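You operate a simulated robot arm through the tools that you are given. There is no shell and no other tool. Be economical: measure what you need, move in short steps, check, and stop when the job is done.

Carry out the task below with a simulated robot arm. There is one attempt and no reset: what you move stays moved.

JOB
Wipe the dust off the robot vacuum's top with the orange cloth, then press go to test it.
Fine: fold the handle down and drop the cloth in the small tub.

It is judged by the outcome, as a careful person would: the job done as asked, and still so three seconds after it is handed in. It fails if anything else is knocked over, pushed out of place, dropped, spilled or broken. Flat cloth is picked up by pressing the open fingertips on it (5 to 10 N) and closing them slowly along it; thin cloth reads only 2 to 8 mm in the jaws.

ROBOT AND FRAMES
A 7-joint arm with a two-finger parallel gripper, fixed in place. Base frame: the origin is at the foot of the arm, x ahead of it, y to its left, z up; the work surface is at about z = 858. Readings come in mm, rad, newtons and seconds.
With the tool pointing down near the work surface it reaches from about 320 to 740 mm from the base axis. Its first joint turns from -2.007 to 2.007 rad. Payload 3.91 kg.
The TCP is the grasp point between the finger pads, 30 mm short of the fingertips. In the tool frame z runs along the fingers and y along their closing line. Largest opening 110 mm; finger width 20, thickness 10; the body of the gripper, 48 by 112 mm, starts 55 mm behind the TCP.
Orientation is that of the tool frame in the base frame, as a unit quaternion [w, x, y, z]. With the fingers straight down and closing along the base's y, the tool's x points along the base's -x, its y along +y and its z along -z.

CONTROLS
- The arm moves only by the tool nudge_tool. Its argument "plan" is one flat list of numbers, 7 for each row, row after row: the shift along the base's x, y, z in units of 50 mm (1.0 is 50 mm), then the turn, a rotation vector about the base's x, y, z in units of 4 degrees (1.0 is 4 degrees), then the gripper command, from -1 (shut) to 1 (fully open), values between in proportion. In form: [dx, dy, dz, wx, wy, wz, jaw, dx, dy, dz, wx, wy, wz, jaw, ...]. A call has 1 to 8 rows; each row shifts and turns the commanded pose from where the row before left it. A call with a number of a shift or a turn outside -1 to 1 is refused whole. Each row takes 0.2 s and may step no farther than 50 mm and 0.15 rad from the row before; otherwise, or with a gripper value out of range, the whole call is refused. Where a pose cannot be reached the arm comes as near as it can. A force on the tool above 40 N (or 10 N above the force at the start of the call, whichever is more), or a blocked arm, ends the call early, and 0.2 s more pass. The fingers move at their own pace (about 108 mm/s each) and stop on an object; they squeeze with about 25 N. The grip force told is the motor's: it shows also when the fingers shut on nothing. Time passes only in rows, and 0.2 s behind the last, so rows that do not move let the fingers close. The reply holds the time, the measured pose of the TCP, the force on the tool along the base axes, the opening and the grip force, in the units named above and with some noise.
- Cameras (640 x 400 px; columns grow to the right, rows downward): "scene" is fixed at [220.4, -650.2, 1520.1]; the picture's right is [0.99, -0.12, 0.00], its down [-0.05, -0.46, -0.89] and it looks along [0.10, 0.88, -0.46] (base axes); focal length 357 px, centre (320, 200). "wrist" rides on the gripper at [72, 17, -103] in the tool frame; the picture's right is [-0.23, 0.97, 0.00], its down [-0.76, -0.18, -0.62] and it looks along [-0.61, -0.14, 0.78] (tool axes); focal length 222 px, centre (320, 200). There is no depth. A picture from a camera that has moved, and an enlarged one, comes with that camera's place and axes in the base frame and with its lens.
- camera(camera): a new picture of that camera. No time passes.
- lift_body(by): slides the trunk up (or, below 0, down) by that many mm; the arm rides with it, the base frame stays. It gives what a move gives, with no picture.
- close_up(camera, box): a new picture of the part [left, top, right, bottom] of that camera's present view, enlarged. No time passes.
- job_done(): hands the job in; it is judged then, once.

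Go step by step. Nothing tells you positions but the pictures and the camera data: compare them with the known pose of the tool, close in by small moves and look again before you grip or let go. The budget is 120 turns and 64 pictures, counting those below and the enlarged ones. Unless the task says otherwise, let go and move clear before handing in, and close with one line.

The tools are called after "Call:" as name(argument=value, ...) on one line, values as JSON. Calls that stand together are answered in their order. nudge_tool: Moves the arm, as the interface text tells. Its arguments: {"type":"object","properties":{"plan":{"type":"array","items":{"type":"number"}}},"required":["plan"]} The other tools are called the same way: lift_body (by) slides the trunk up or down; camera (camera) takes a picture; close_up (camera, box) takes an enlarged picture of a part of a camera's view; job_done () hands the job in.

At the start:

```text
clock: 0.0
position: [376.0, 282.9, 1210.5]
tcp_rot: [0.0, 0.0, 1.0, -0.001]
force: [0.0, 0.1, 0.0]
finger_gap: 110.1
gripper_force: 0.0
trunk travel left (down, up): [-850.0, 140.0]
```

scene: 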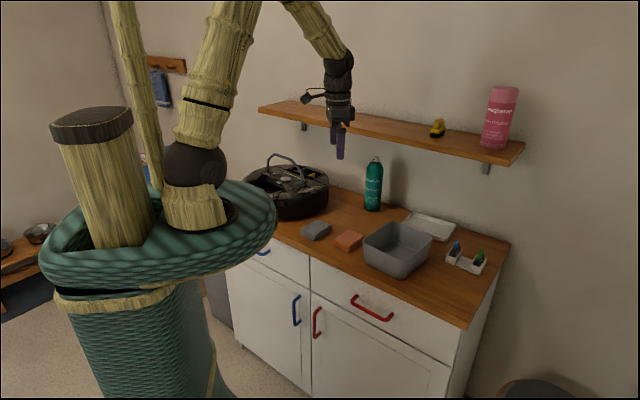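
wrist: 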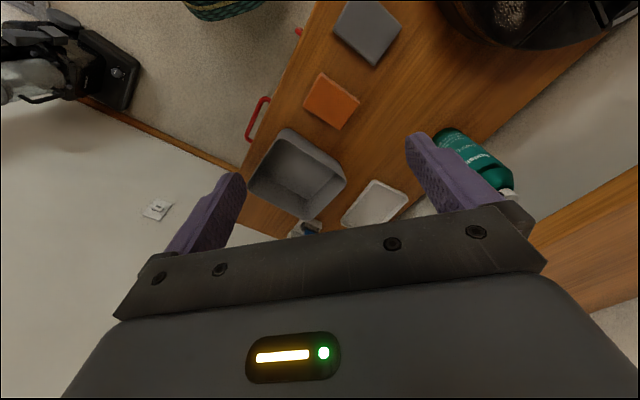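

I see a counter with a dark robot vacuum (handle up), a grey and an orange folded cloth, a grey tub and a flat white tray. I'll look closer first.

Call:
close_up(camera="scene", box=[230, 140, 350, 230])

Call:
close_up(camera="scene", box=[290, 190, 510, 320])

```text
4.44 times, centred on (290, 185) of scene
camera zoom: at [220.4, -650.2, 1520.1], right [0.99, -0.12, 0.0], down [-0.05, -0.46, -0.89], along [0.1, 0.88, -0.46], focal length 1585 px, centre (453, 267)
```

zoom: 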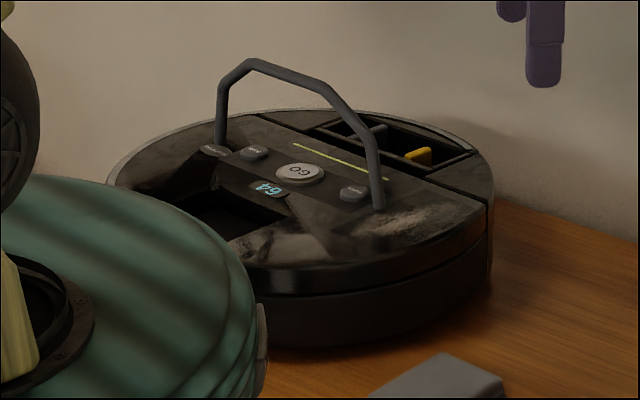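

```text
2.91 times, centred on (400, 255) of scene
camera zoom: at [220.4, -650.2, 1520.1], right [0.99, -0.12, 0.0], down [-0.05, -0.46, -0.89], along [0.1, 0.88, -0.46], focal length 1037 px, centre (87, 40)
```

zoom: 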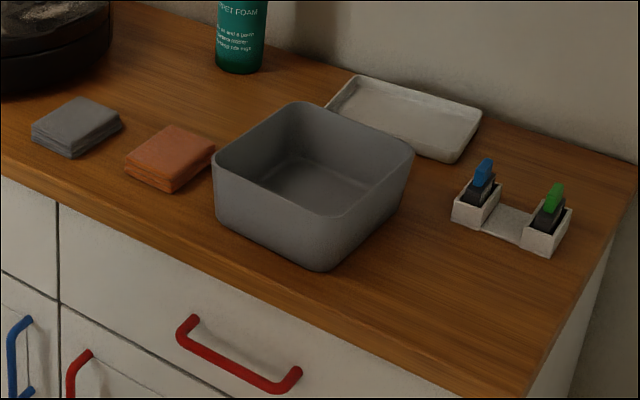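

The orange cloth is near (420,293), the vacuum near (231,625), and the tub near (555,223). I'll swing the wrist camera over toward the vacuum, turning toward 45° as it goes.

Call:
nudge_tool(plan=[-0.73, 0.49, 0, 0, 0, 1, 1, -0.73, 0.49, 0, 0, 0, 1, 1, -0.73, 0.49, 0, 0, 0, 1, 1, -0.73, 0.49, 0, 0, 0, 1, 1, -0.73, 0.49, 0, 0, 0, 1, 1, -0.73, 0.49, 0, 0, 0, 1, 1, -0.73, 0.49, 0, 0, 0, 1, 1, -0.73, 0.49, 0, 0, 0, 1, 1])

Call:
nudge_tool(plan=[0, 0, 0, 0, 0, 1, 1, 0, 0, 0, 0, 0, 1, 1, 0, 0, 0, 0, 0, 1, 1, 0, 0, 0, 0, 0, 0.25, 1])

Call:
camera(camera="wrist")

```text
clock: 1.8
position: [80.2, 478.9, 1210.9]
tcp_rot: [0.0, -0.276, 0.961, -0.001]
force: [0.4, 0.4, -0.4]
finger_gap: 109.8
gripper_force: 0.2
trunk travel left (down, up): [-850.0, 140.0]
```

```text
clock: 2.8
position: [84.4, 477.7, 1210.7]
tcp_rot: [0.0, -0.383, 0.924, 0.0]
force: [-0.2, 0.0, 0.2]
finger_gap: 110.1
gripper_force: 0.0
trunk travel left (down, up): [-850.0, 140.0]
```

```text
59 pictures are left
camera wrist: at [22.0, 438.2, 1314.5], right [-0.53, 0.85, 0.0], down [0.66, 0.41, 0.62], along [0.53, 0.33, -0.78], focal length 222 px, centre (320, 200)
```

wrist: 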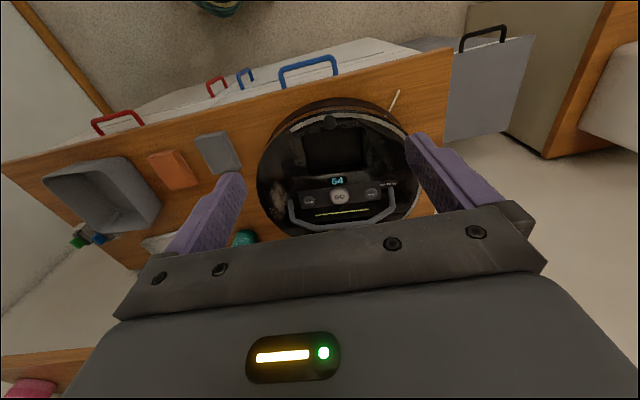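

Call:
close_up(camera="wrist", box=[240, 90, 440, 240])

```text
2.67 times, centred on (340, 165) of wrist
camera zoom: at [22.0, 438.2, 1314.5], right [-0.53, 0.85, 0.0], down [0.66, 0.41, 0.62], along [0.53, 0.33, -0.78], focal length 592 px, centre (267, 293)
```

zoom: 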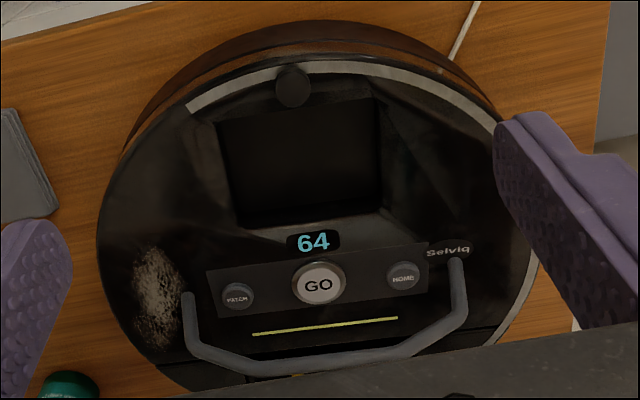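

GO is at about (233,617,958). The handle pivots are on a line through it, its top is near z≈1060, and a dust patch sits near (318,522). Next I go to the orange cloth for a better look.

Call:
nudge_tool(plan=[0.53, -0.63, -0.3, 0, 0, 0, 1, 0.53, -0.63, -0.3, 0, 0, 0, 1, 0.53, -0.63, -0.3, 0, 0, 0, 1, 0.53, -0.63, -0.3, 0, 0, 0, 1, 0.53, -0.63, -0.3, 0, 0, 0, 1, 0.53, -0.63, -0.3, 0, 0, 0, 1, 0.53, -0.63, -0.3, 0, 0, 0, 1, 0.53, -0.63, -0.3, 0, 0, 0, 1])

Call:
nudge_tool(plan=[0.53, -0.63, -0.3, 0, 0, 0, 1, 0, 0, -0.3, 0, 0, 0, 1])

Call:
camera(camera="wrist")

```text
clock: 4.6
position: [296.2, 223.4, 1089.1]
tcp_rot: [0.0, -0.382, 0.924, 0.001]
force: [0.1, -0.1, -0.2]
finger_gap: 110.1
gripper_force: 0.1
trunk travel left (down, up): [-850.0, 140.0]
```

```text
clock: 5.2
position: [321.7, 195.7, 1060.0]
tcp_rot: [-0.001, -0.383, 0.924, -0.001]
force: [0.3, 0.3, -0.4]
finger_gap: 110.1
gripper_force: 0.1
trunk travel left (down, up): [-850.0, 140.0]
```

```text
57 pictures are left
camera wrist: at [259.3, 154.6, 1164.7], right [-0.53, 0.85, 0.0], down [0.66, 0.41, 0.62], along [0.53, 0.33, -0.78], focal length 222 px, centre (320, 200)
```

wrist: 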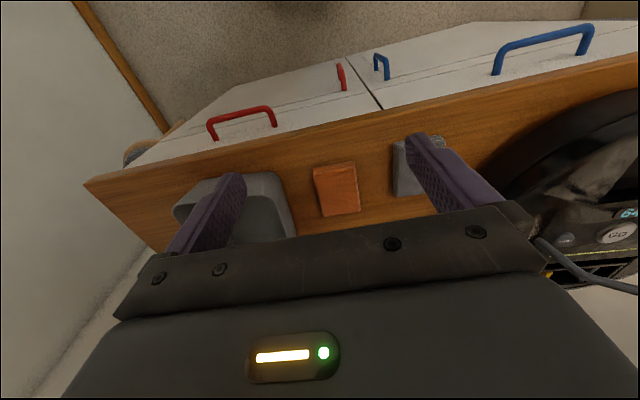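

Call:
close_up(camera="scene", box=[290, 210, 370, 260])

```text
8.00 times, centred on (330, 235) of scene
camera zoom: at [220.4, -650.2, 1520.1], right [0.99, -0.12, 0.0], down [-0.05, -0.46, -0.89], along [0.1, 0.88, -0.46], focal length 2853 px, centre (240, -80)
```

zoom: 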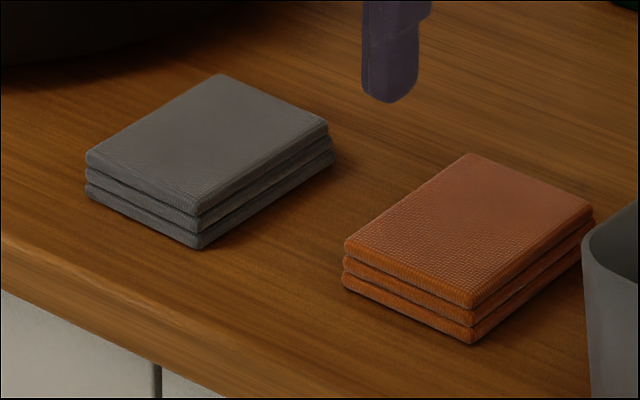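

The cloth is a three-layer folded stack about 20 mm thick, about 66×85 mm, centred near (423,290), with the tub close beside it. I'll straddle its narrow side with the jaws part-open at about 90 mm.

Call:
nudge_tool(plan=[0.66, 0.64, 0, 0, 0, 0, 0.64, 0.66, 0.64, 0, 0, 0, 0, 0.64, 0.66, 0.64, 0, 0, 0, 0, 0.64, 0, 0, -0.8, 0, 0, 0, 0.64, 0, 0, -0.8, 0, 0, 0, 0.64, 0, 0, -0.6, 0, 0, 0, 0.64])

Call:
camera(camera="wrist")

Call:
close_up(camera="scene", box=[290, 190, 410, 265])

```text
clock: 6.6
position: [424.3, 289.9, 948.3]
tcp_rot: [-0.001, -0.383, 0.924, 0.0]
force: [0.0, 0.6, 1.2]
finger_gap: 90.1
gripper_force: 0.0
trunk travel left (down, up): [-850.0, 140.0]
```

```text
55 pictures are left
camera wrist: at [360.9, 250.3, 1052.6], right [-0.53, 0.85, 0.0], down [0.66, 0.41, 0.62], along [0.53, 0.33, -0.78], focal length 222 px, centre (320, 200)
```

wrist: 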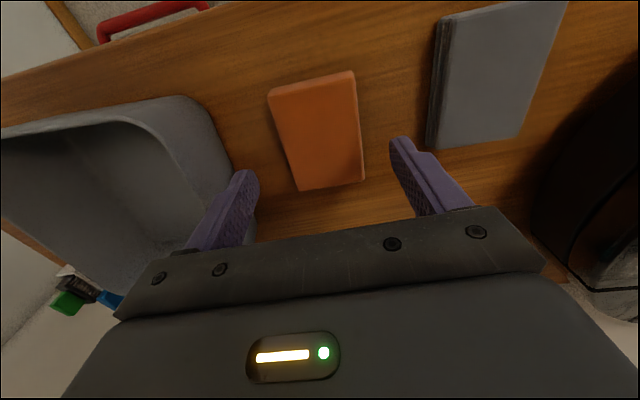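

```text
5.33 times, centred on (350, 228) of scene
camera zoom: at [220.4, -650.2, 1520.1], right [0.99, -0.12, 0.0], down [-0.05, -0.46, -0.89], along [0.1, 0.88, -0.46], focal length 1902 px, centre (160, 53)
```

zoom: 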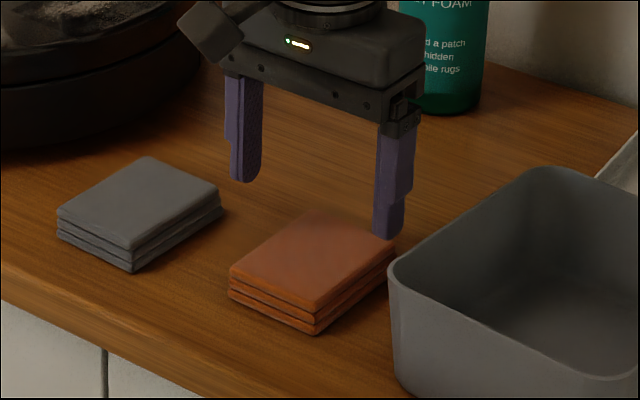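

Call:
nudge_tool(plan=[0.02, 0.04, -0.5, 0, 0, 0, 0.64, 0, 0, -0.4, 0, 0, 0, 0.64, 0, 0, -0.14, 0, 0, 0, 0.64])

Call:
nudge_tool(plan=[0, 0, 0, 0, 0, 0, 0.45, 0, 0, 0, 0, 0, 0, 0.3, 0, 0, 0, 0, 0, 0, 0.2, 0, 0, 0, 0, 0, 0, 0.1, 0, 0, 0, 0, 0, 0, 0, 0, 0, 0, 0, 0, 0, -0.1])

Call:
close_up(camera="scene", box=[290, 190, 410, 265])

```text
clock: 7.4
position: [425.2, 292.3, 898.9]
tcp_rot: [0.001, -0.383, 0.924, 0.0]
force: [0.1, 0.4, -1.1]
finger_gap: 90.3
gripper_force: 0.1
trunk travel left (down, up): [-850.0, 140.0]
```

```text
clock: 8.8
position: [423.8, 291.6, 898.2]
tcp_rot: [0.0, -0.382, 0.924, 0.0]
force: [-0.7, 1.0, 0.7]
finger_gap: 64.9
gripper_force: 25.3
trunk travel left (down, up): [-850.0, 140.0]
```

```text
5.33 times, centred on (350, 228) of scene
camera zoom: at [220.4, -650.2, 1520.1], right [0.99, -0.12, 0.0], down [-0.05, -0.46, -0.89], along [0.1, 0.88, -0.46], focal length 1902 px, centre (160, 53)
```

zoom: 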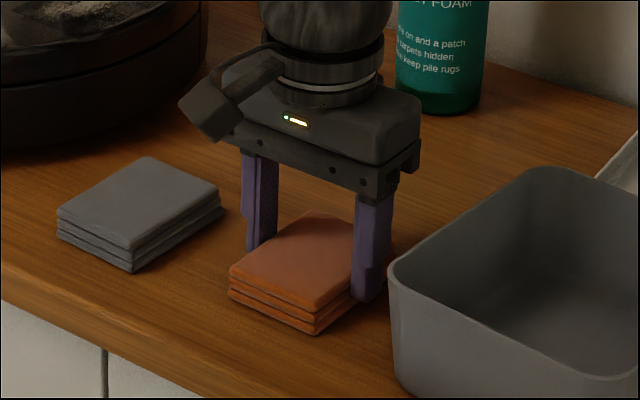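

The cloth is gripped as a firm pad (65 mm), with about 10 mm of it below the fingertips. I lift it and turn so the fingers won't sit on the handle side, then look at the dust.

Call:
nudge_tool(plan=[0, 0, 0.4, 0, 0, 0, -0.3, 0, 0, 0.8, 0, 0, 0, -0.3, 0, 0, 0.9, 0, 0, 0, -0.3, 0, 0, 0.9, 0, 0, 0, -0.3, 0, 0, 0.9, 0, 0, 1, -0.3, 0, 0, 0.2, 0, 0, 1, -0.3, 0, 0, 0, 0, 0, 1, -0.3, 0, 0, 0, 0, 0, 1, -0.3])

Call:
nudge_tool(plan=[-0.08, 0.37, 0, 0, 0, 1, -0.3, -0.08, 0.37, 0, 0, 0, 1, -0.3, -0.08, 0.37, 0, 0, 0, 1, -0.3, -0.08, 0.37, 0, 0, 0, 1, -0.3, -0.08, 0.37, 0, 0, 0, 1, -0.3, -0.08, 0.37, 0, 0, 0, 1, -0.3, -0.08, 0.37, 0, 0, 0, 1, -0.3, -0.08, 0.37, 0, 0, 0, 1, -0.3])

Call:
nudge_tool(plan=[0, 0, 0, 0, 0, 1, -0.3, 0, 0, 0, 0, 0, 1, -0.3, 0, 0, 0, 0, 0, 1, -0.3, 0, 0, 0, 0, 0, 1, -0.3, 0, 0, 0, 0, 0, 1, -0.3, 0, 0, 0, 0, 0, 1, -0.3, 0, 0, 0, 0, 0, 1, -0.3, 0, 0, 0, 0, 0, 1, -0.3])

Call:
camera(camera="wrist")

Call:
camera(camera="scene")

```text
clock: 10.6
position: [423.5, 292.1, 1102.5]
tcp_rot: [0.0, -0.508, 0.861, -0.001]
force: [-0.7, -0.8, -0.7]
finger_gap: 65.0
gripper_force: 24.9
trunk travel left (down, up): [-850.0, 140.0]
```

```text
clock: 12.4
position: [392.0, 441.5, 1101.1]
tcp_rot: [0.0, 0.726, -0.687, 0.0]
force: [0.0, -0.2, -0.3]
finger_gap: 64.7
gripper_force: 25.4
trunk travel left (down, up): [-850.0, 140.0]
```

```text
clock: 14.2
position: [391.2, 441.0, 1104.0]
tcp_rot: [-0.001, 0.888, -0.461, 0.0]
force: [0.2, -0.5, -0.2]
finger_gap: 64.9
gripper_force: 24.8
trunk travel left (down, up): [-850.0, 140.0]
```

```text
52 pictures are left
camera wrist: at [420.2, 371.6, 1207.3], right [-0.93, -0.37, 0.0], down [-0.29, 0.73, 0.62], along [-0.23, 0.58, -0.78], focal length 222 px, centre (320, 200)
```

wrist: 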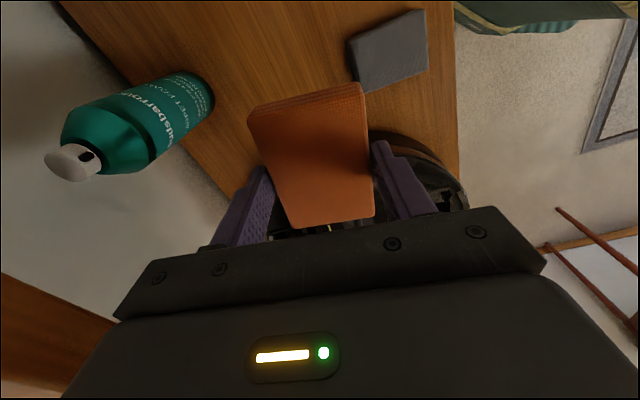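

```text
51 pictures are left
```

scene: 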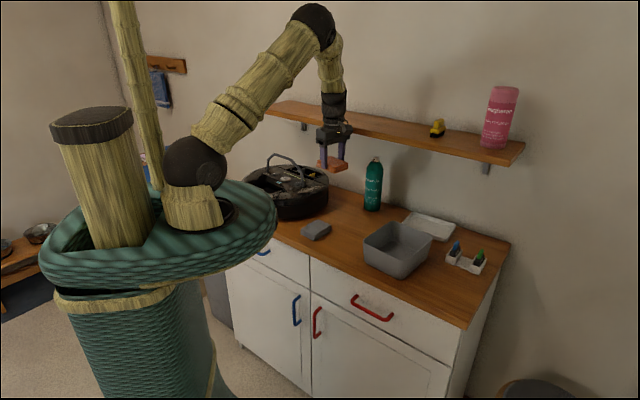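

Call:
close_up(camera="scene", box=[240, 145, 350, 225])

```text
5.00 times, centred on (295, 185) of scene
camera zoom: at [220.4, -650.2, 1520.1], right [0.99, -0.12, 0.0], down [-0.05, -0.46, -0.89], along [0.1, 0.88, -0.46], focal length 1783 px, centre (445, 275)
```

zoom: 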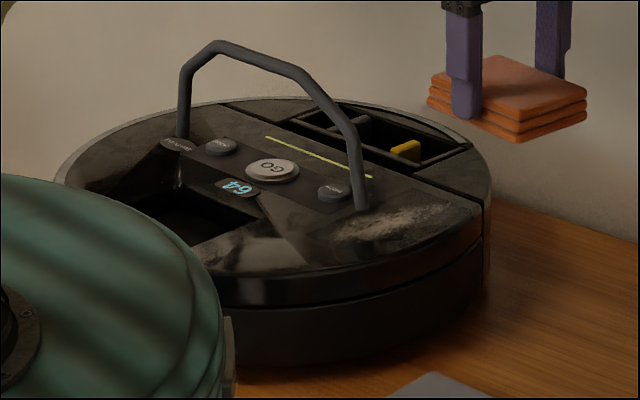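

The dust patch runs from about (272,496) to (361,545), just outside the handle's right arm. I bring the pad above its near end, just outside the handle, before touching down.

Call:
nudge_tool(plan=[-0.66, 0.12, 0, 0, 0, 0.5, -0.3, -0.66, 0.12, 0, 0, 0, 0.5, -0.3, -0.66, 0.12, -0.2, 0, 0, 0.5, -0.3, 0, 0, -0.7, 0, 0, 0, -0.3, 0, 0, -0.78, 0, 0, 0, -0.3, 0, 0, 0, 0, 0, 0, -0.3])

Call:
close_up(camera="scene", box=[240, 145, 350, 225])

Call:
camera(camera="wrist")

```text
clock: 15.6
position: [293.4, 459.0, 1019.0]
tcp_rot: [0.001, 0.91, -0.415, 0.0]
force: [0.7, -0.8, -0.5]
finger_gap: 65.2
gripper_force: 25.2
trunk travel left (down, up): [-850.0, 140.0]
```

```text
5.00 times, centred on (295, 185) of scene
camera zoom: at [220.4, -650.2, 1520.1], right [0.99, -0.12, 0.0], down [-0.05, -0.46, -0.89], along [0.1, 0.88, -0.46], focal length 1783 px, centre (445, 275)
```

zoom: 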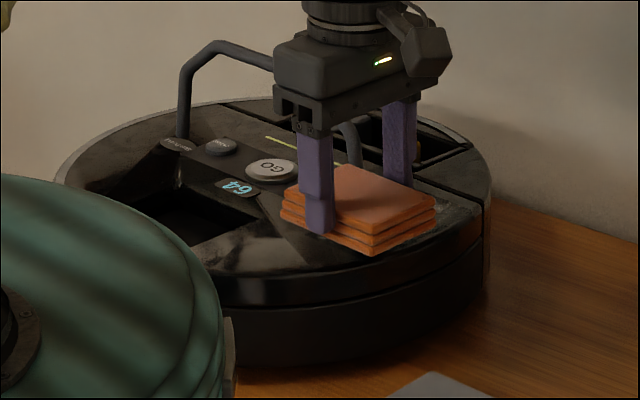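

```text
48 pictures are left
camera wrist: at [327.9, 393.8, 1122.7], right [-0.88, -0.47, 0.0], down [-0.37, 0.69, 0.62], along [-0.29, 0.55, -0.78], focal length 222 px, centre (320, 200)
```

wrist: 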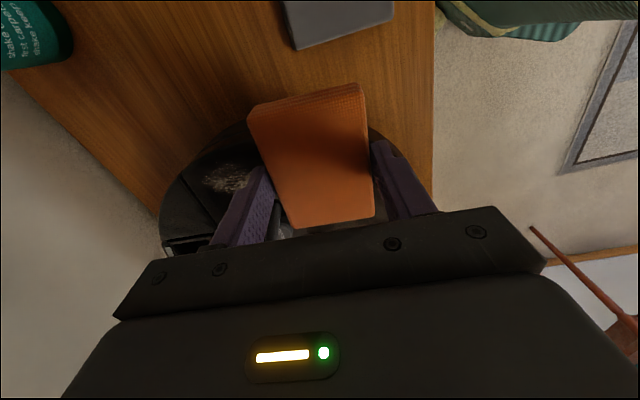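

Call:
nudge_tool(plan=[0, 0, -0.2, 0, 0, 0, -0.3, 0, 0, -0.1, 0, 0, 0, -0.3, 0, 0, -0.06, 0, 0, 0, -0.3])

Call:
nudge_tool(plan=[0, 0, -0.05, 0, 0, 0, -0.3, 0, 0, -0.05, 0, 0, 0, -0.3])

```text
clock: 16.4
position: [293.4, 459.4, 1000.2]
tcp_rot: [0.0, 0.91, -0.415, 0.0]
force: [0.2, -0.6, -0.7]
finger_gap: 64.8
gripper_force: 24.8
trunk travel left (down, up): [-850.0, 140.0]
```

```text
clock: 17.0
position: [292.8, 459.1, 995.6]
tcp_rot: [0.0, 0.91, -0.415, 0.0]
force: [-0.7, 0.0, 0.2]
finger_gap: 64.9
gripper_force: 24.9
trunk travel left (down, up): [-850.0, 140.0]
```

Call:
nudge_tool(plan=[0, 0, -0.05, 0, 0, 0, -0.3, 0, 0, -0.04, 0, 0, 0, -0.3])

Call:
nudge_tool(plan=[0, 0, -0.04, 0, 0, 0, -0.3, 0, 0, -0.04, 0, 0, 0, -0.3])

Call:
close_up(camera="scene", box=[240, 145, 350, 225])

```text
clock: 17.6
position: [291.6, 458.7, 991.7]
tcp_rot: [0.0, 0.91, -0.415, 0.0]
force: [-0.5, 1.2, -0.8]
finger_gap: 65.0
gripper_force: 25.0
trunk travel left (down, up): [-850.0, 140.0]
```

```text
clock: 18.2
position: [292.7, 460.1, 988.4]
tcp_rot: [0.0, 0.91, -0.415, 0.0]
force: [-0.1, 0.2, 3.3]
finger_gap: 64.7
gripper_force: 25.1
trunk travel left (down, up): [-850.0, 140.0]
```

```text
5.00 times, centred on (295, 185) of scene
camera zoom: at [220.4, -650.2, 1520.1], right [0.99, -0.12, 0.0], down [-0.05, -0.46, -0.89], along [0.1, 0.88, -0.46], focal length 1783 px, centre (445, 275)
```

zoom: 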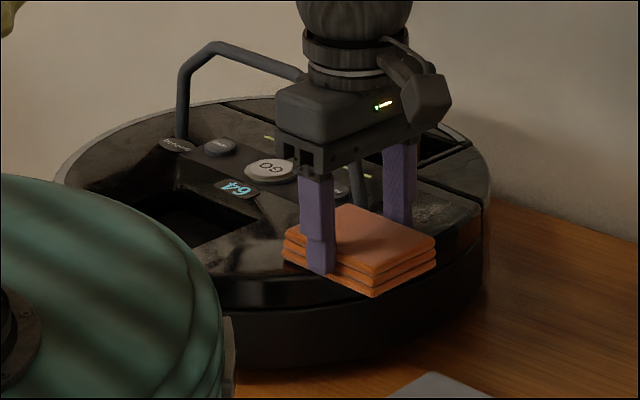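

Contact at TCP z≈988.5, so the top is at z≈948. I press a little more and wipe along the patch.

Call:
nudge_tool(plan=[0.01, -0.01, -0.03, 0, 0, 0, -0.3, 0.15, 0.132, 0, 0, 0, 0, -0.3, 0.15, 0.132, 0, 0, 0, 0, -0.3, 0.15, 0.132, 0, 0, 0, 0, -0.3])

Call:
camera(camera="wrist")

```text
clock: 19.2
position: [315.8, 477.5, 987.8]
tcp_rot: [-0.001, 0.91, -0.416, 0.001]
force: [3.1, -2.4, 21.5]
finger_gap: 64.8
gripper_force: 24.9
trunk travel left (down, up): [-850.0, 140.0]
```

```text
46 pictures are left
camera wrist: at [350.6, 410.9, 1091.9], right [-0.88, -0.47, 0.0], down [-0.37, 0.69, 0.62], along [-0.29, 0.55, -0.78], focal length 222 px, centre (320, 200)
```

wrist: 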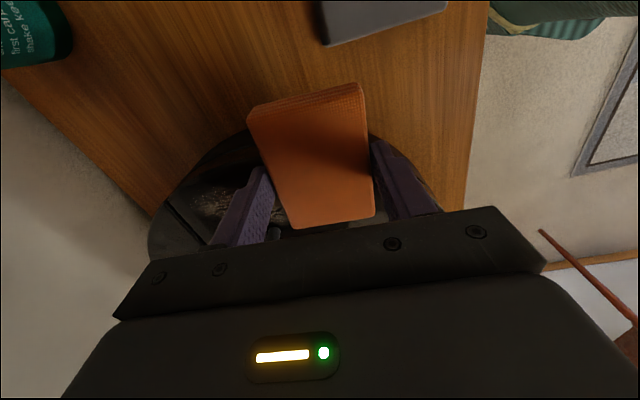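

Call:
nudge_tool(plan=[0, 0, 0.02, 0, 0, 0, -0.3, 0.15, 0.132, 0, 0, 0, 0, -0.3, 0.15, 0.132, 0, 0, 0, 0, -0.3, 0.15, 0.132, 0, 0, 0, 0, -0.3, 0.15, 0.132, 0, 0, 0, 0, -0.3])

Call:
close_up(camera="scene", box=[240, 145, 350, 225])

```text
clock: 20.4
position: [345.3, 506.4, 987.8]
tcp_rot: [-0.001, 0.91, -0.415, 0.0]
force: [2.0, -0.8, 14.3]
finger_gap: 65.0
gripper_force: 25.5
trunk travel left (down, up): [-850.0, 140.0]
```

```text
5.00 times, centred on (295, 185) of scene
camera zoom: at [220.4, -650.2, 1520.1], right [0.99, -0.12, 0.0], down [-0.05, -0.46, -0.89], along [0.1, 0.88, -0.46], focal length 1783 px, centre (445, 275)
```

zoom: 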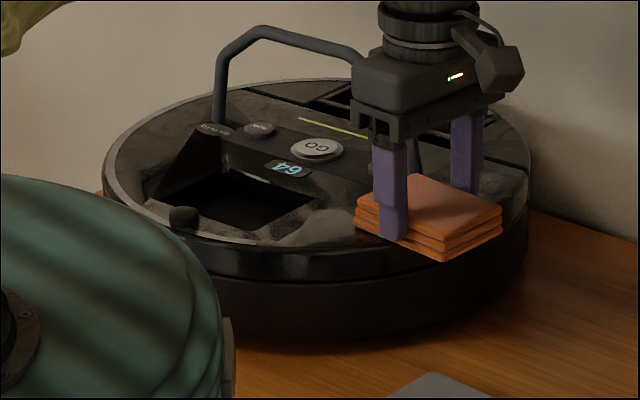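

The vacuum rolls with the pad: it has shifted about 50 mm. I'll use the same grip to roll it back, then wipe much more lightly.

Call:
nudge_tool(plan=[-0.15, -0.132, 0, 0, 0, 0, -0.3, -0.15, -0.132, 0, 0, 0, 0, -0.3, -0.15, -0.132, 0, 0, 0, 0, -0.3, -0.15, -0.132, 0, 0, 0, 0, -0.3])

Call:
close_up(camera="scene", box=[240, 145, 350, 225])

```text
clock: 21.4
position: [312.8, 478.1, 988.6]
tcp_rot: [-0.001, 0.911, -0.413, 0.0]
force: [-3.4, 4.0, 18.5]
finger_gap: 64.7
gripper_force: 24.5
trunk travel left (down, up): [-850.0, 140.0]
```

```text
5.00 times, centred on (295, 185) of scene
camera zoom: at [220.4, -650.2, 1520.1], right [0.99, -0.12, 0.0], down [-0.05, -0.46, -0.89], along [0.1, 0.88, -0.46], focal length 1783 px, centre (445, 275)
```

zoom: 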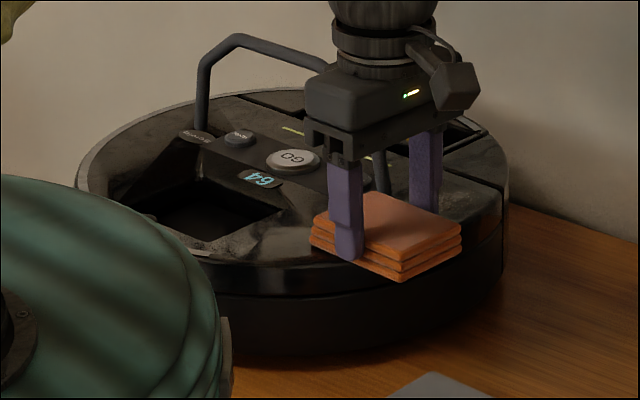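

Call:
nudge_tool(plan=[-0.15, -0.132, 0, 0, 0, 0, -0.3, -0.15, -0.132, 0, 0, 0, 0, -0.3, -0.1, -0.09, 0, 0, 0, 0, -0.3])

Call:
close_up(camera="scene", box=[240, 145, 350, 225])

Call:
camera(camera="wrist")

```text
clock: 22.2
position: [294.4, 459.9, 986.4]
tcp_rot: [-0.001, 0.91, -0.415, 0.001]
force: [-4.8, 5.3, 20.2]
finger_gap: 64.9
gripper_force: 25.1
trunk travel left (down, up): [-850.0, 140.0]
```

```text
5.00 times, centred on (295, 185) of scene
camera zoom: at [220.4, -650.2, 1520.1], right [0.99, -0.12, 0.0], down [-0.05, -0.46, -0.89], along [0.1, 0.88, -0.46], focal length 1783 px, centre (445, 275)
```

zoom: 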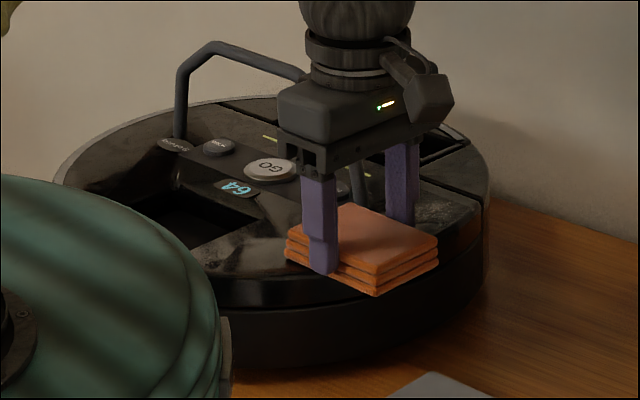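

```text
42 pictures are left
camera wrist: at [329.3, 393.9, 1091.7], right [-0.88, -0.47, 0.0], down [-0.37, 0.69, 0.62], along [-0.29, 0.55, -0.78], focal length 222 px, centre (320, 200)
```

wrist: 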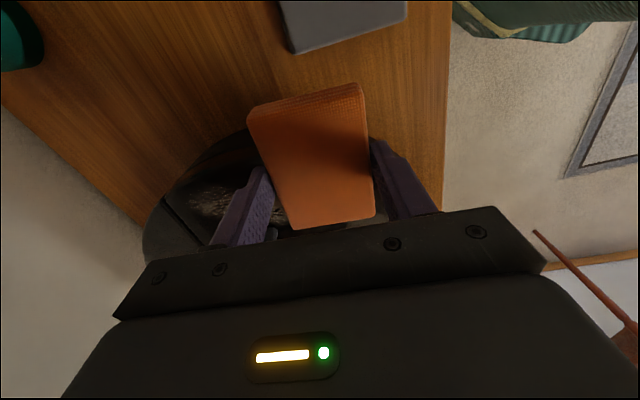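

The vacuum is back at its original spot. Now I ease the pressure off to a few newtons.

Call:
nudge_tool(plan=[0, 0, 0.02, 0, 0, 0, -0.3])

Call:
nudge_tool(plan=[0, 0, 0.01, 0, 0, 0, -0.3])

```text
clock: 22.6
position: [294.9, 459.9, 986.5]
tcp_rot: [0.001, 0.91, -0.415, 0.0]
force: [-3.1, 3.3, 12.5]
finger_gap: 64.8
gripper_force: 24.9
trunk travel left (down, up): [-850.0, 140.0]
```

```text
clock: 23.0
position: [296.7, 459.9, 986.7]
tcp_rot: [0.001, 0.91, -0.414, 0.0]
force: [-1.4, 1.7, 3.7]
finger_gap: 64.9
gripper_force: 24.6
trunk travel left (down, up): [-850.0, 140.0]
```

Call:
nudge_tool(plan=[0.15, 0.132, 0.006, 0, 0, 0, -0.3, 0.15, 0.132, 0, 0, 0, 0, -0.3])

Call:
close_up(camera="scene", box=[240, 145, 350, 225])

```text
clock: 23.6
position: [312.2, 471.9, 989.4]
tcp_rot: [0.002, 0.91, -0.415, 0.0]
force: [0.2, -0.3, -0.6]
finger_gap: 65.2
gripper_force: 25.1
trunk travel left (down, up): [-850.0, 140.0]
```

```text
5.00 times, centred on (295, 185) of scene
camera zoom: at [220.4, -650.2, 1520.1], right [0.99, -0.12, 0.0], down [-0.05, -0.46, -0.89], along [0.1, 0.88, -0.46], focal length 1783 px, centre (445, 275)
```

zoom: 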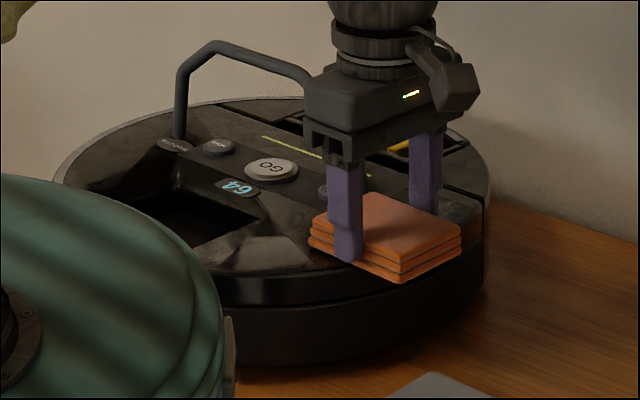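

Call:
nudge_tool(plan=[0, 0, -0.015, 0, 0, 0, -0.3])

Call:
nudge_tool(plan=[0.15, 0.132, 0, 0, 0, 0, -0.3, 0.15, 0.132, 0, 0, 0, 0, -0.3])

Call:
nudge_tool(plan=[0.15, 0.132, 0, 0, 0, 0, -0.3, 0.15, 0.132, 0, 0, 0, 0, -0.3])

Call:
close_up(camera="scene", box=[240, 145, 350, 225])

```text
clock: 24.0
position: [310.7, 472.5, 988.0]
tcp_rot: [0.0, 0.91, -0.415, 0.001]
force: [-0.3, 0.4, -0.4]
finger_gap: 64.8
gripper_force: 24.4
trunk travel left (down, up): [-850.0, 140.0]
```

```text
clock: 24.6
position: [325.1, 487.9, 988.0]
tcp_rot: [0.001, 0.91, -0.414, 0.0]
force: [-0.8, -0.2, -0.9]
finger_gap: 64.8
gripper_force: 24.5
trunk travel left (down, up): [-850.0, 140.0]
```

```text
clock: 25.2
position: [340.7, 499.8, 988.3]
tcp_rot: [0.0, 0.91, -0.415, -0.001]
force: [0.6, -0.4, 1.1]
finger_gap: 64.9
gripper_force: 25.0
trunk travel left (down, up): [-850.0, 140.0]
```

```text
5.00 times, centred on (295, 185) of scene
camera zoom: at [220.4, -650.2, 1520.1], right [0.99, -0.12, 0.0], down [-0.05, -0.46, -0.89], along [0.1, 0.88, -0.46], focal length 1783 px, centre (445, 275)
```

zoom: 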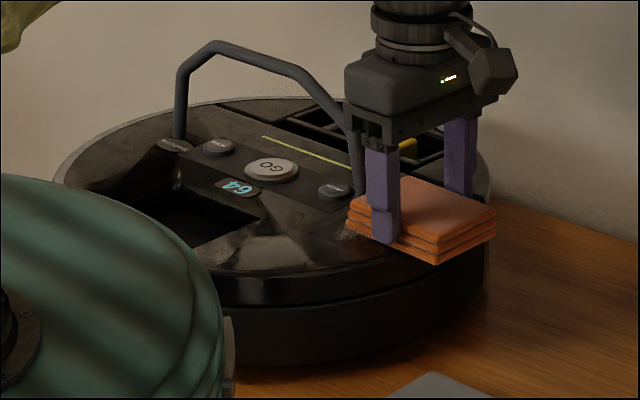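

Call:
nudge_tool(plan=[0, 0, -0.01, 0, 0, 0, -0.3])

Call:
nudge_tool(plan=[0.15, 0.132, 0, 0, 0, 0, -0.3, 0.15, 0.132, 0, 0, 0, 0, -0.3])

Call:
close_up(camera="scene", box=[240, 145, 350, 225])

```text
clock: 25.6
position: [340.8, 501.1, 987.5]
tcp_rot: [0.0, 0.91, -0.415, 0.0]
force: [-0.5, -1.5, 1.8]
finger_gap: 65.1
gripper_force: 25.0
trunk travel left (down, up): [-850.0, 140.0]
```

```text
clock: 26.2
position: [355.1, 514.4, 987.8]
tcp_rot: [0.0, 0.91, -0.414, 0.001]
force: [-0.3, -0.6, 3.7]
finger_gap: 65.0
gripper_force: 25.3
trunk travel left (down, up): [-850.0, 140.0]
```

```text
5.00 times, centred on (295, 185) of scene
camera zoom: at [220.4, -650.2, 1520.1], right [0.99, -0.12, 0.0], down [-0.05, -0.46, -0.89], along [0.1, 0.88, -0.46], focal length 1783 px, centre (445, 275)
```

zoom: 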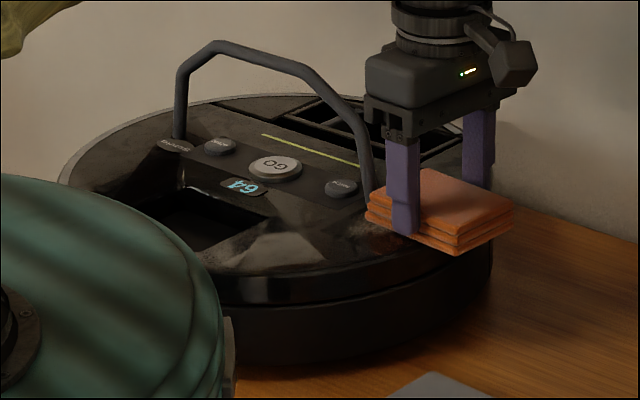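

The vacuum has crept about 4 mm, and a dusty strip remains at the near end where contact was lost. I wipe back with light contact.

Call:
nudge_tool(plan=[-0.15, -0.132, 0, 0, 0, 0, -0.3, -0.15, -0.132, 0, 0, 0, 0, -0.3, -0.15, -0.132, 0, 0, 0, 0, -0.3])

Call:
nudge_tool(plan=[-0.15, -0.132, 0, 0, 0, 0, -0.3, -0.15, -0.132, 0, 0, 0, 0, -0.3])

Call:
nudge_tool(plan=[-0.15, -0.132, 0, 0, 0, 0, -0.3, -0.15, -0.132, 0, 0, 0, 0, -0.3])

Call:
close_up(camera="scene", box=[240, 145, 350, 225])

```text
clock: 27.0
position: [332.1, 493.4, 987.1]
tcp_rot: [0.001, 0.91, -0.414, 0.0]
force: [0.1, 0.6, 8.3]
finger_gap: 64.8
gripper_force: 25.0
trunk travel left (down, up): [-850.0, 140.0]
```

```text
clock: 27.6
position: [315.9, 479.8, 987.4]
tcp_rot: [0.0, 0.91, -0.414, -0.001]
force: [-1.3, 1.7, 7.0]
finger_gap: 64.8
gripper_force: 24.8
trunk travel left (down, up): [-850.0, 140.0]
```

```text
clock: 28.2
position: [302.3, 465.5, 987.9]
tcp_rot: [-0.001, 0.91, -0.415, -0.001]
force: [-1.5, 3.1, 10.2]
finger_gap: 64.8
gripper_force: 25.1
trunk travel left (down, up): [-850.0, 140.0]
```

```text
5.00 times, centred on (295, 185) of scene
camera zoom: at [220.4, -650.2, 1520.1], right [0.99, -0.12, 0.0], down [-0.05, -0.46, -0.89], along [0.1, 0.88, -0.46], focal length 1783 px, centre (445, 275)
```

zoom: 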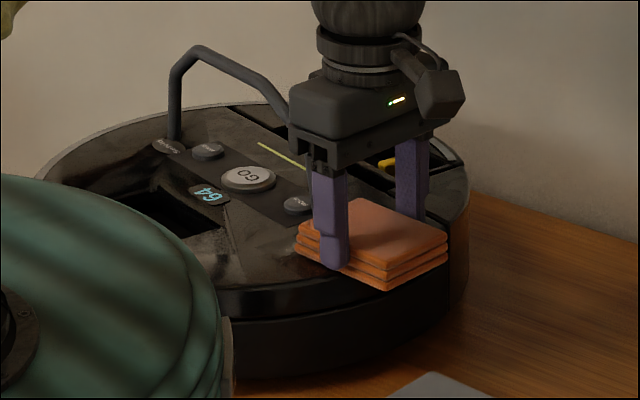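

The vacuum rolled back about 25 mm too far. I'll lift off and inspect the dust before correcting.

Call:
nudge_tool(plan=[0, 0, 0.5, 0, 0, 0, -0.3, 0, 0, 0.9, 0, 0, 0, -0.3, 0.3, -0.5, 0.5, 0, 0, 0, -0.3, 0.5, -0.6, 0.4, 0, 0, 0, -0.3, 0.5, -0.6, 0, 0, 0, 0, -0.3])

Call:
close_up(camera="scene", box=[240, 145, 350, 225])

Call:
camera(camera="wrist")

```text
clock: 29.4
position: [368.1, 382.4, 1103.1]
tcp_rot: [0.0, 0.91, -0.415, -0.001]
force: [1.1, -0.7, -0.4]
finger_gap: 64.9
gripper_force: 25.0
trunk travel left (down, up): [-850.0, 140.0]
```

```text
5.00 times, centred on (295, 185) of scene
camera zoom: at [220.4, -650.2, 1520.1], right [0.99, -0.12, 0.0], down [-0.05, -0.46, -0.89], along [0.1, 0.88, -0.46], focal length 1783 px, centre (445, 275)
```

zoom: 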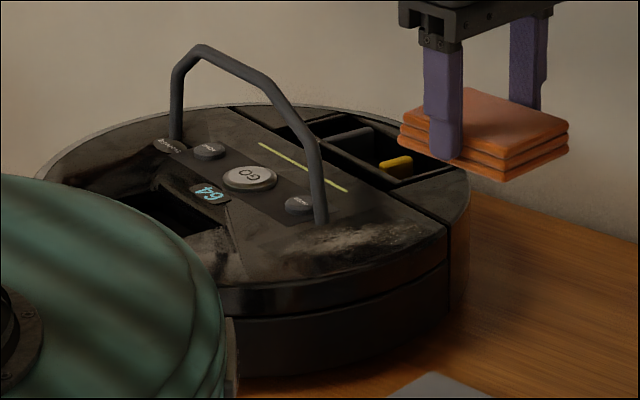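

```text
36 pictures are left
camera wrist: at [403.9, 316.2, 1207.0], right [-0.88, -0.47, 0.0], down [-0.37, 0.69, 0.62], along [-0.29, 0.55, -0.78], focal length 222 px, centre (320, 200)
```

wrist: 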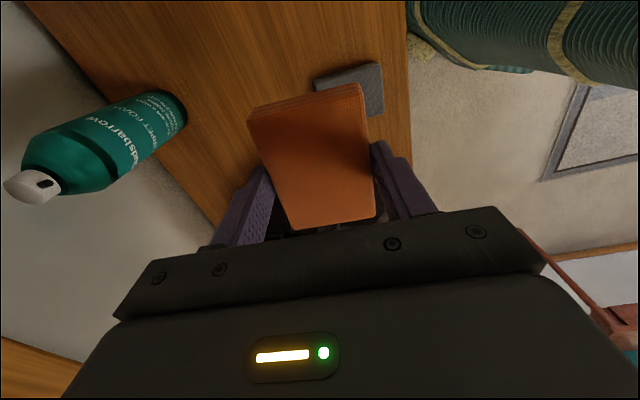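

Call:
close_up(camera="scene", box=[280, 176, 328, 206])

```text
13.33 times, centred on (304, 191) of scene
camera zoom: at [220.4, -650.2, 1520.1], right [0.99, -0.12, 0.0], down [-0.05, -0.46, -0.89], along [0.1, 0.88, -0.46], focal length 4754 px, centre (533, 320)
```

zoom: 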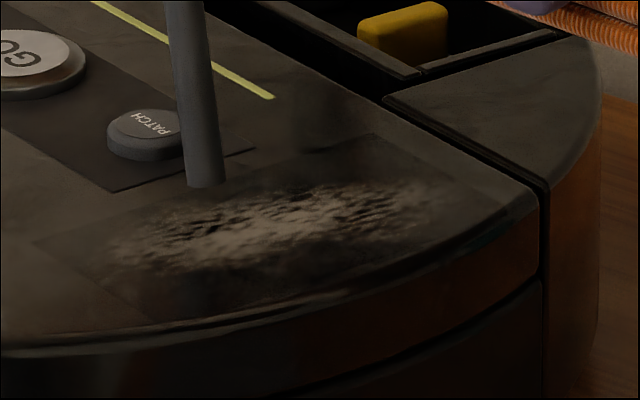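

The dust patch is still there, since the vacuum rolled along with the pad rather than being rubbed. I'll try strokes across the wheel direction, outward from the handle, where it should resist rolling.

Call:
nudge_tool(plan=[-0.31, 0.67, 0, 0, 0, 0, -0.3, -0.31, 0.67, -0.6, 0, 0, 0, -0.3, -0.31, 0.67, -0.6, 0, 0, 0, -0.3, 0, 0, -0.8, 0, 0, 0, -0.3, 0, 0, -0.18, 0, 0, 0, -0.3])

Call:
nudge_tool(plan=[0, 0, -0.07, 0, 0, 0, -0.3])

Call:
nudge_tool(plan=[0, 0, -0.04, 0, 0, 0, -0.3])

Call:
close_up(camera="scene", box=[240, 145, 350, 225])

```text
clock: 30.6
position: [321.3, 482.3, 993.7]
tcp_rot: [0.0, 0.91, -0.415, 0.0]
force: [-1.2, -0.4, 0.0]
finger_gap: 64.7
gripper_force: 25.4
trunk travel left (down, up): [-850.0, 140.0]
```

```text
clock: 31.0
position: [321.8, 483.6, 989.8]
tcp_rot: [0.0, 0.91, -0.415, -0.001]
force: [0.1, -0.4, -0.5]
finger_gap: 65.1
gripper_force: 24.9
trunk travel left (down, up): [-850.0, 140.0]
```

```text
clock: 31.4
position: [320.8, 481.7, 988.6]
tcp_rot: [0.0, 0.91, -0.415, 0.001]
force: [-0.1, -0.2, -0.3]
finger_gap: 65.1
gripper_force: 24.9
trunk travel left (down, up): [-850.0, 140.0]
```

```text
5.00 times, centred on (295, 185) of scene
camera zoom: at [220.4, -650.2, 1520.1], right [0.99, -0.12, 0.0], down [-0.05, -0.46, -0.89], along [0.1, 0.88, -0.46], focal length 1783 px, centre (445, 275)
```

zoom: 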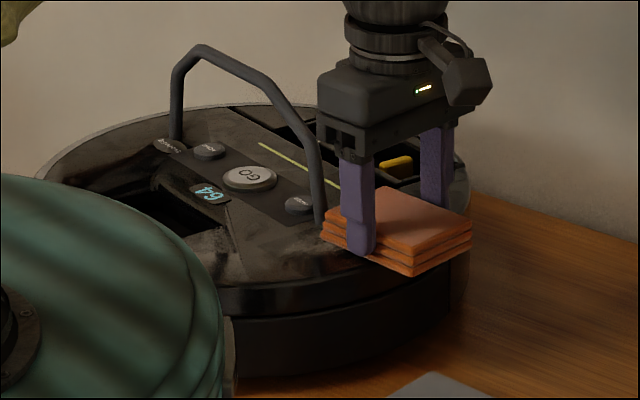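

Call:
nudge_tool(plan=[-0.3, -0.26, -0.015, 0, 0, 0, -0.3])

Call:
nudge_tool(plan=[0, 0, -0.015, 0, 0, 0, -0.3])

Call:
nudge_tool(plan=[0, 0, -0.01, 0, 0, 0, -0.3])

```text
clock: 31.8
position: [304.7, 470.0, 988.9]
tcp_rot: [0.0, 0.911, -0.413, 0.0]
force: [-0.1, 0.9, -0.1]
finger_gap: 64.9
gripper_force: 24.8
trunk travel left (down, up): [-850.0, 140.0]
```

```text
clock: 32.2
position: [306.6, 469.8, 988.4]
tcp_rot: [0.001, 0.91, -0.414, 0.0]
force: [-0.3, -0.7, 3.6]
finger_gap: 65.1
gripper_force: 25.0
trunk travel left (down, up): [-850.0, 140.0]
```

```text
clock: 32.6
position: [305.4, 470.3, 986.9]
tcp_rot: [-0.001, 0.91, -0.414, 0.0]
force: [-1.0, 0.5, 9.9]
finger_gap: 64.6
gripper_force: 25.1
trunk travel left (down, up): [-850.0, 140.0]
```

Call:
nudge_tool(plan=[0.2, -0.225, 0, 0, 0, 0, -0.3, 0.2, -0.225, 0, 0, 0, 0, -0.3])

Call:
close_up(camera="scene", box=[240, 145, 350, 225])

```text
clock: 33.2
position: [326.1, 447.8, 988.0]
tcp_rot: [0.0, 0.91, -0.415, 0.0]
force: [-0.7, 2.1, 9.9]
finger_gap: 64.7
gripper_force: 24.7
trunk travel left (down, up): [-850.0, 140.0]
```

```text
5.00 times, centred on (295, 185) of scene
camera zoom: at [220.4, -650.2, 1520.1], right [0.99, -0.12, 0.0], down [-0.05, -0.46, -0.89], along [0.1, 0.88, -0.46], focal length 1783 px, centre (445, 275)
```

zoom: 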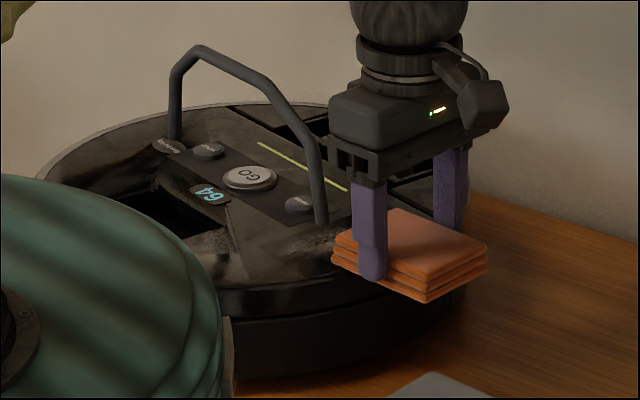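

Across-wheel strokes don't move the vacuum. I'll repeat them here, then shift along the patch.

Call:
nudge_tool(plan=[-0.2, 0.225, 0, 0, 0, 0, -0.3, -0.2, 0.225, 0, 0, 0, 0, -0.3, 0.2, -0.225, 0, 0, 0, 0, -0.3, 0.2, -0.225, 0, 0, 0, 0, -0.3, -0.2, 0.225, 0, 0, 0, 0, -0.3, -0.2, 0.225, 0, 0, 0, 0, -0.3])

Call:
nudge_tool(plan=[0, 0, 0.1, 0, 0, 0, -0.3, -0.36, -0.32, 0, 0, 0, 0, -0.3, -0.15, 0.17, 0, 0, 0, 0, -0.3, 0, 0, -0.07, 0, 0, 0, -0.3])

Call:
close_up(camera="scene", box=[240, 145, 350, 225])

```text
clock: 34.6
position: [305.8, 467.9, 988.5]
tcp_rot: [-0.001, 0.91, -0.414, 0.0]
force: [2.8, -4.8, 15.8]
finger_gap: 64.8
gripper_force: 24.7
trunk travel left (down, up): [-850.0, 140.0]
```

```text
clock: 35.6
position: [283.3, 458.9, 986.9]
tcp_rot: [0.0, 0.91, -0.416, 0.002]
force: [7.0, -11.9, 7.2]
finger_gap: 64.8
gripper_force: 25.0
trunk travel left (down, up): [-850.0, 140.0]
```

```text
5.00 times, centred on (295, 185) of scene
camera zoom: at [220.4, -650.2, 1520.1], right [0.99, -0.12, 0.0], down [-0.05, -0.46, -0.89], along [0.1, 0.88, -0.46], focal length 1783 px, centre (445, 275)
```

zoom: 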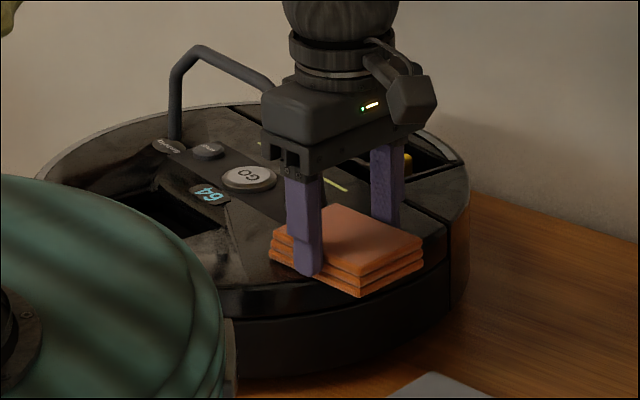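

The pad is pushing against the handle foot here. I back out a little and continue the strokes from the near end.

Call:
nudge_tool(plan=[0.12, -0.135, 0.01, 0, 0, 0, -0.3])

Call:
nudge_tool(plan=[0.2, -0.225, 0, 0, 0, 0, -0.3, 0.2, -0.225, 0, 0, 0, 0, -0.3, -0.2, 0.225, 0, 0, 0, 0, -0.3, -0.2, 0.225, 0, 0, 0, 0, -0.3])

Call:
nudge_tool(plan=[0.2, -0.225, 0, 0, 0, 0, -0.3, 0.2, -0.225, 0, 0, 0, 0, -0.3, 0, 0, 0, 0, 0, 0, -0.3])

Call:
close_up(camera="scene", box=[265, 165, 329, 205])

```text
clock: 36.0
position: [286.5, 455.3, 987.9]
tcp_rot: [0.0, 0.91, -0.414, -0.001]
force: [0.1, -0.4, -2.1]
finger_gap: 64.8
gripper_force: 24.8
trunk travel left (down, up): [-850.0, 140.0]
```

```text
clock: 37.0
position: [287.0, 455.5, 988.9]
tcp_rot: [0.001, 0.91, -0.414, 0.0]
force: [-0.7, 0.6, -0.8]
finger_gap: 64.8
gripper_force: 25.2
trunk travel left (down, up): [-850.0, 140.0]
```

```text
clock: 37.8
position: [306.7, 432.6, 988.6]
tcp_rot: [0.0, 0.91, -0.414, 0.0]
force: [0.0, 0.0, 0.0]
finger_gap: 64.5
gripper_force: 25.1
trunk travel left (down, up): [-850.0, 140.0]
```

```text
10.00 times, centred on (297, 185) of scene
camera zoom: at [220.4, -650.2, 1520.1], right [0.99, -0.12, 0.0], down [-0.05, -0.46, -0.89], along [0.1, 0.88, -0.46], focal length 3566 px, centre (550, 350)
```

zoom: 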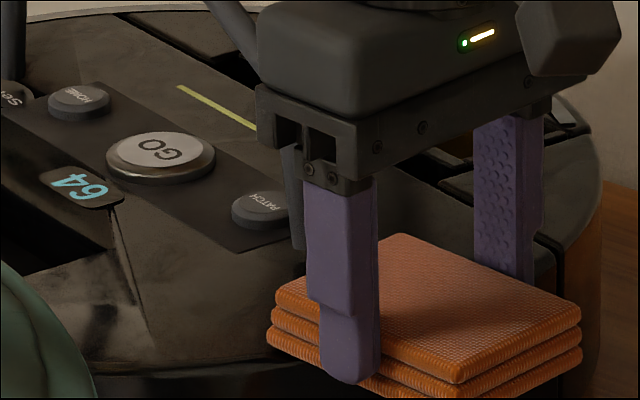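

Call:
nudge_tool(plan=[-0.36, 0.405, 0, 0, 0, 0, -0.3, 0, 0, -0.03, 0, 0, 0, -0.3])

Call:
nudge_tool(plan=[0, 0, -0.01, 0, 0, 0, -0.3])

```text
clock: 38.4
position: [289.6, 451.7, 988.2]
tcp_rot: [0.0, 0.91, -0.414, 0.0]
force: [-0.1, 0.3, -0.9]
finger_gap: 64.8
gripper_force: 25.2
trunk travel left (down, up): [-850.0, 140.0]
```

```text
clock: 38.8
position: [288.5, 452.6, 986.8]
tcp_rot: [0.0, 0.91, -0.415, 0.0]
force: [0.1, 0.2, 4.0]
finger_gap: 64.9
gripper_force: 25.0
trunk travel left (down, up): [-850.0, 140.0]
```

Call:
nudge_tool(plan=[0, 0, -0.012, 0, 0, 0, -0.3, 0.2, -0.225, 0, 0, 0, 0, -0.3, 0.2, -0.225, 0, 0, 0, 0, -0.3, -0.2, 0.225, 0, 0, 0, 0, -0.3, -0.2, 0.225, 0, 0, 0, 0, -0.3])

Call:
nudge_tool(plan=[0.2, -0.225, 0, 0, 0, 0, -0.3, 0.2, -0.225, 0, 0, 0, 0, -0.3, -0.2, 0.225, 0, 0, 0, 0, -0.3, -0.2, 0.225, 0, 0, 0, 0, -0.3])

Call:
nudge_tool(plan=[0, 0, 0.8, 0, 0, 0, -0.3, 0, 0, 0.9, 0, 0, 0, -0.3, 0.5, -0.5, 0.3, 0, 0, 0, -0.3, 0.3, -0.5, 0, 0, 0, 0, -0.3])

Call:
close_up(camera="scene", box=[265, 170, 329, 210])

```text
clock: 40.0
position: [290.2, 452.6, 986.1]
tcp_rot: [-0.001, 0.91, -0.415, 0.0]
force: [2.5, -4.5, 16.8]
finger_gap: 64.9
gripper_force: 25.1
trunk travel left (down, up): [-850.0, 140.0]
```

```text
clock: 41.0
position: [289.7, 450.2, 986.8]
tcp_rot: [0.0, 0.91, -0.416, 0.0]
force: [3.5, -6.6, 20.3]
finger_gap: 65.1
gripper_force: 24.9
trunk travel left (down, up): [-850.0, 140.0]
```

```text
clock: 42.0
position: [329.5, 402.2, 1084.9]
tcp_rot: [0.0, 0.911, -0.413, 0.0]
force: [0.0, 0.7, -0.1]
finger_gap: 64.9
gripper_force: 24.7
trunk travel left (down, up): [-850.0, 140.0]
```

```text
10.00 times, centred on (297, 190) of scene
camera zoom: at [220.4, -650.2, 1520.1], right [0.99, -0.12, 0.0], down [-0.05, -0.46, -0.89], along [0.1, 0.88, -0.46], focal length 3566 px, centre (550, 300)
```

zoom: 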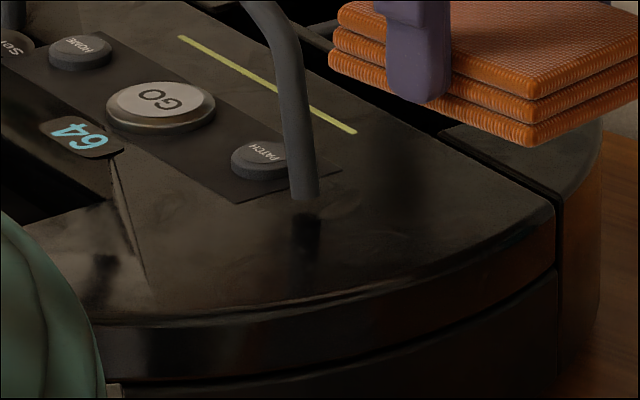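

The dust is gone. With the pad I'll roll the vacuum back about 23 mm to its original place.

Call:
nudge_tool(plan=[-0.32, 0.56, 0, 0, 0, 0, -0.3, -0.32, 0.56, 0, 0, 0, 0, -0.3, 0, 0, -0.9, 0, 0, 0, -0.3, 0, 0, -0.9, 0, 0, 0, -0.3, 0, 0, -0.14, 0, 0, 0, -0.3])

Call:
nudge_tool(plan=[0, 0, -0.05, 0, 0, 0, -0.3])

```text
clock: 43.2
position: [295.2, 458.5, 987.3]
tcp_rot: [0.0, 0.91, -0.415, 0.001]
force: [0.4, -0.1, -0.1]
finger_gap: 65.0
gripper_force: 25.0
trunk travel left (down, up): [-850.0, 140.0]
```

```text
clock: 43.6
position: [295.7, 458.2, 986.8]
tcp_rot: [-0.001, 0.91, -0.415, 0.0]
force: [-0.4, 0.0, 9.7]
finger_gap: 64.7
gripper_force: 24.7
trunk travel left (down, up): [-850.0, 140.0]
```

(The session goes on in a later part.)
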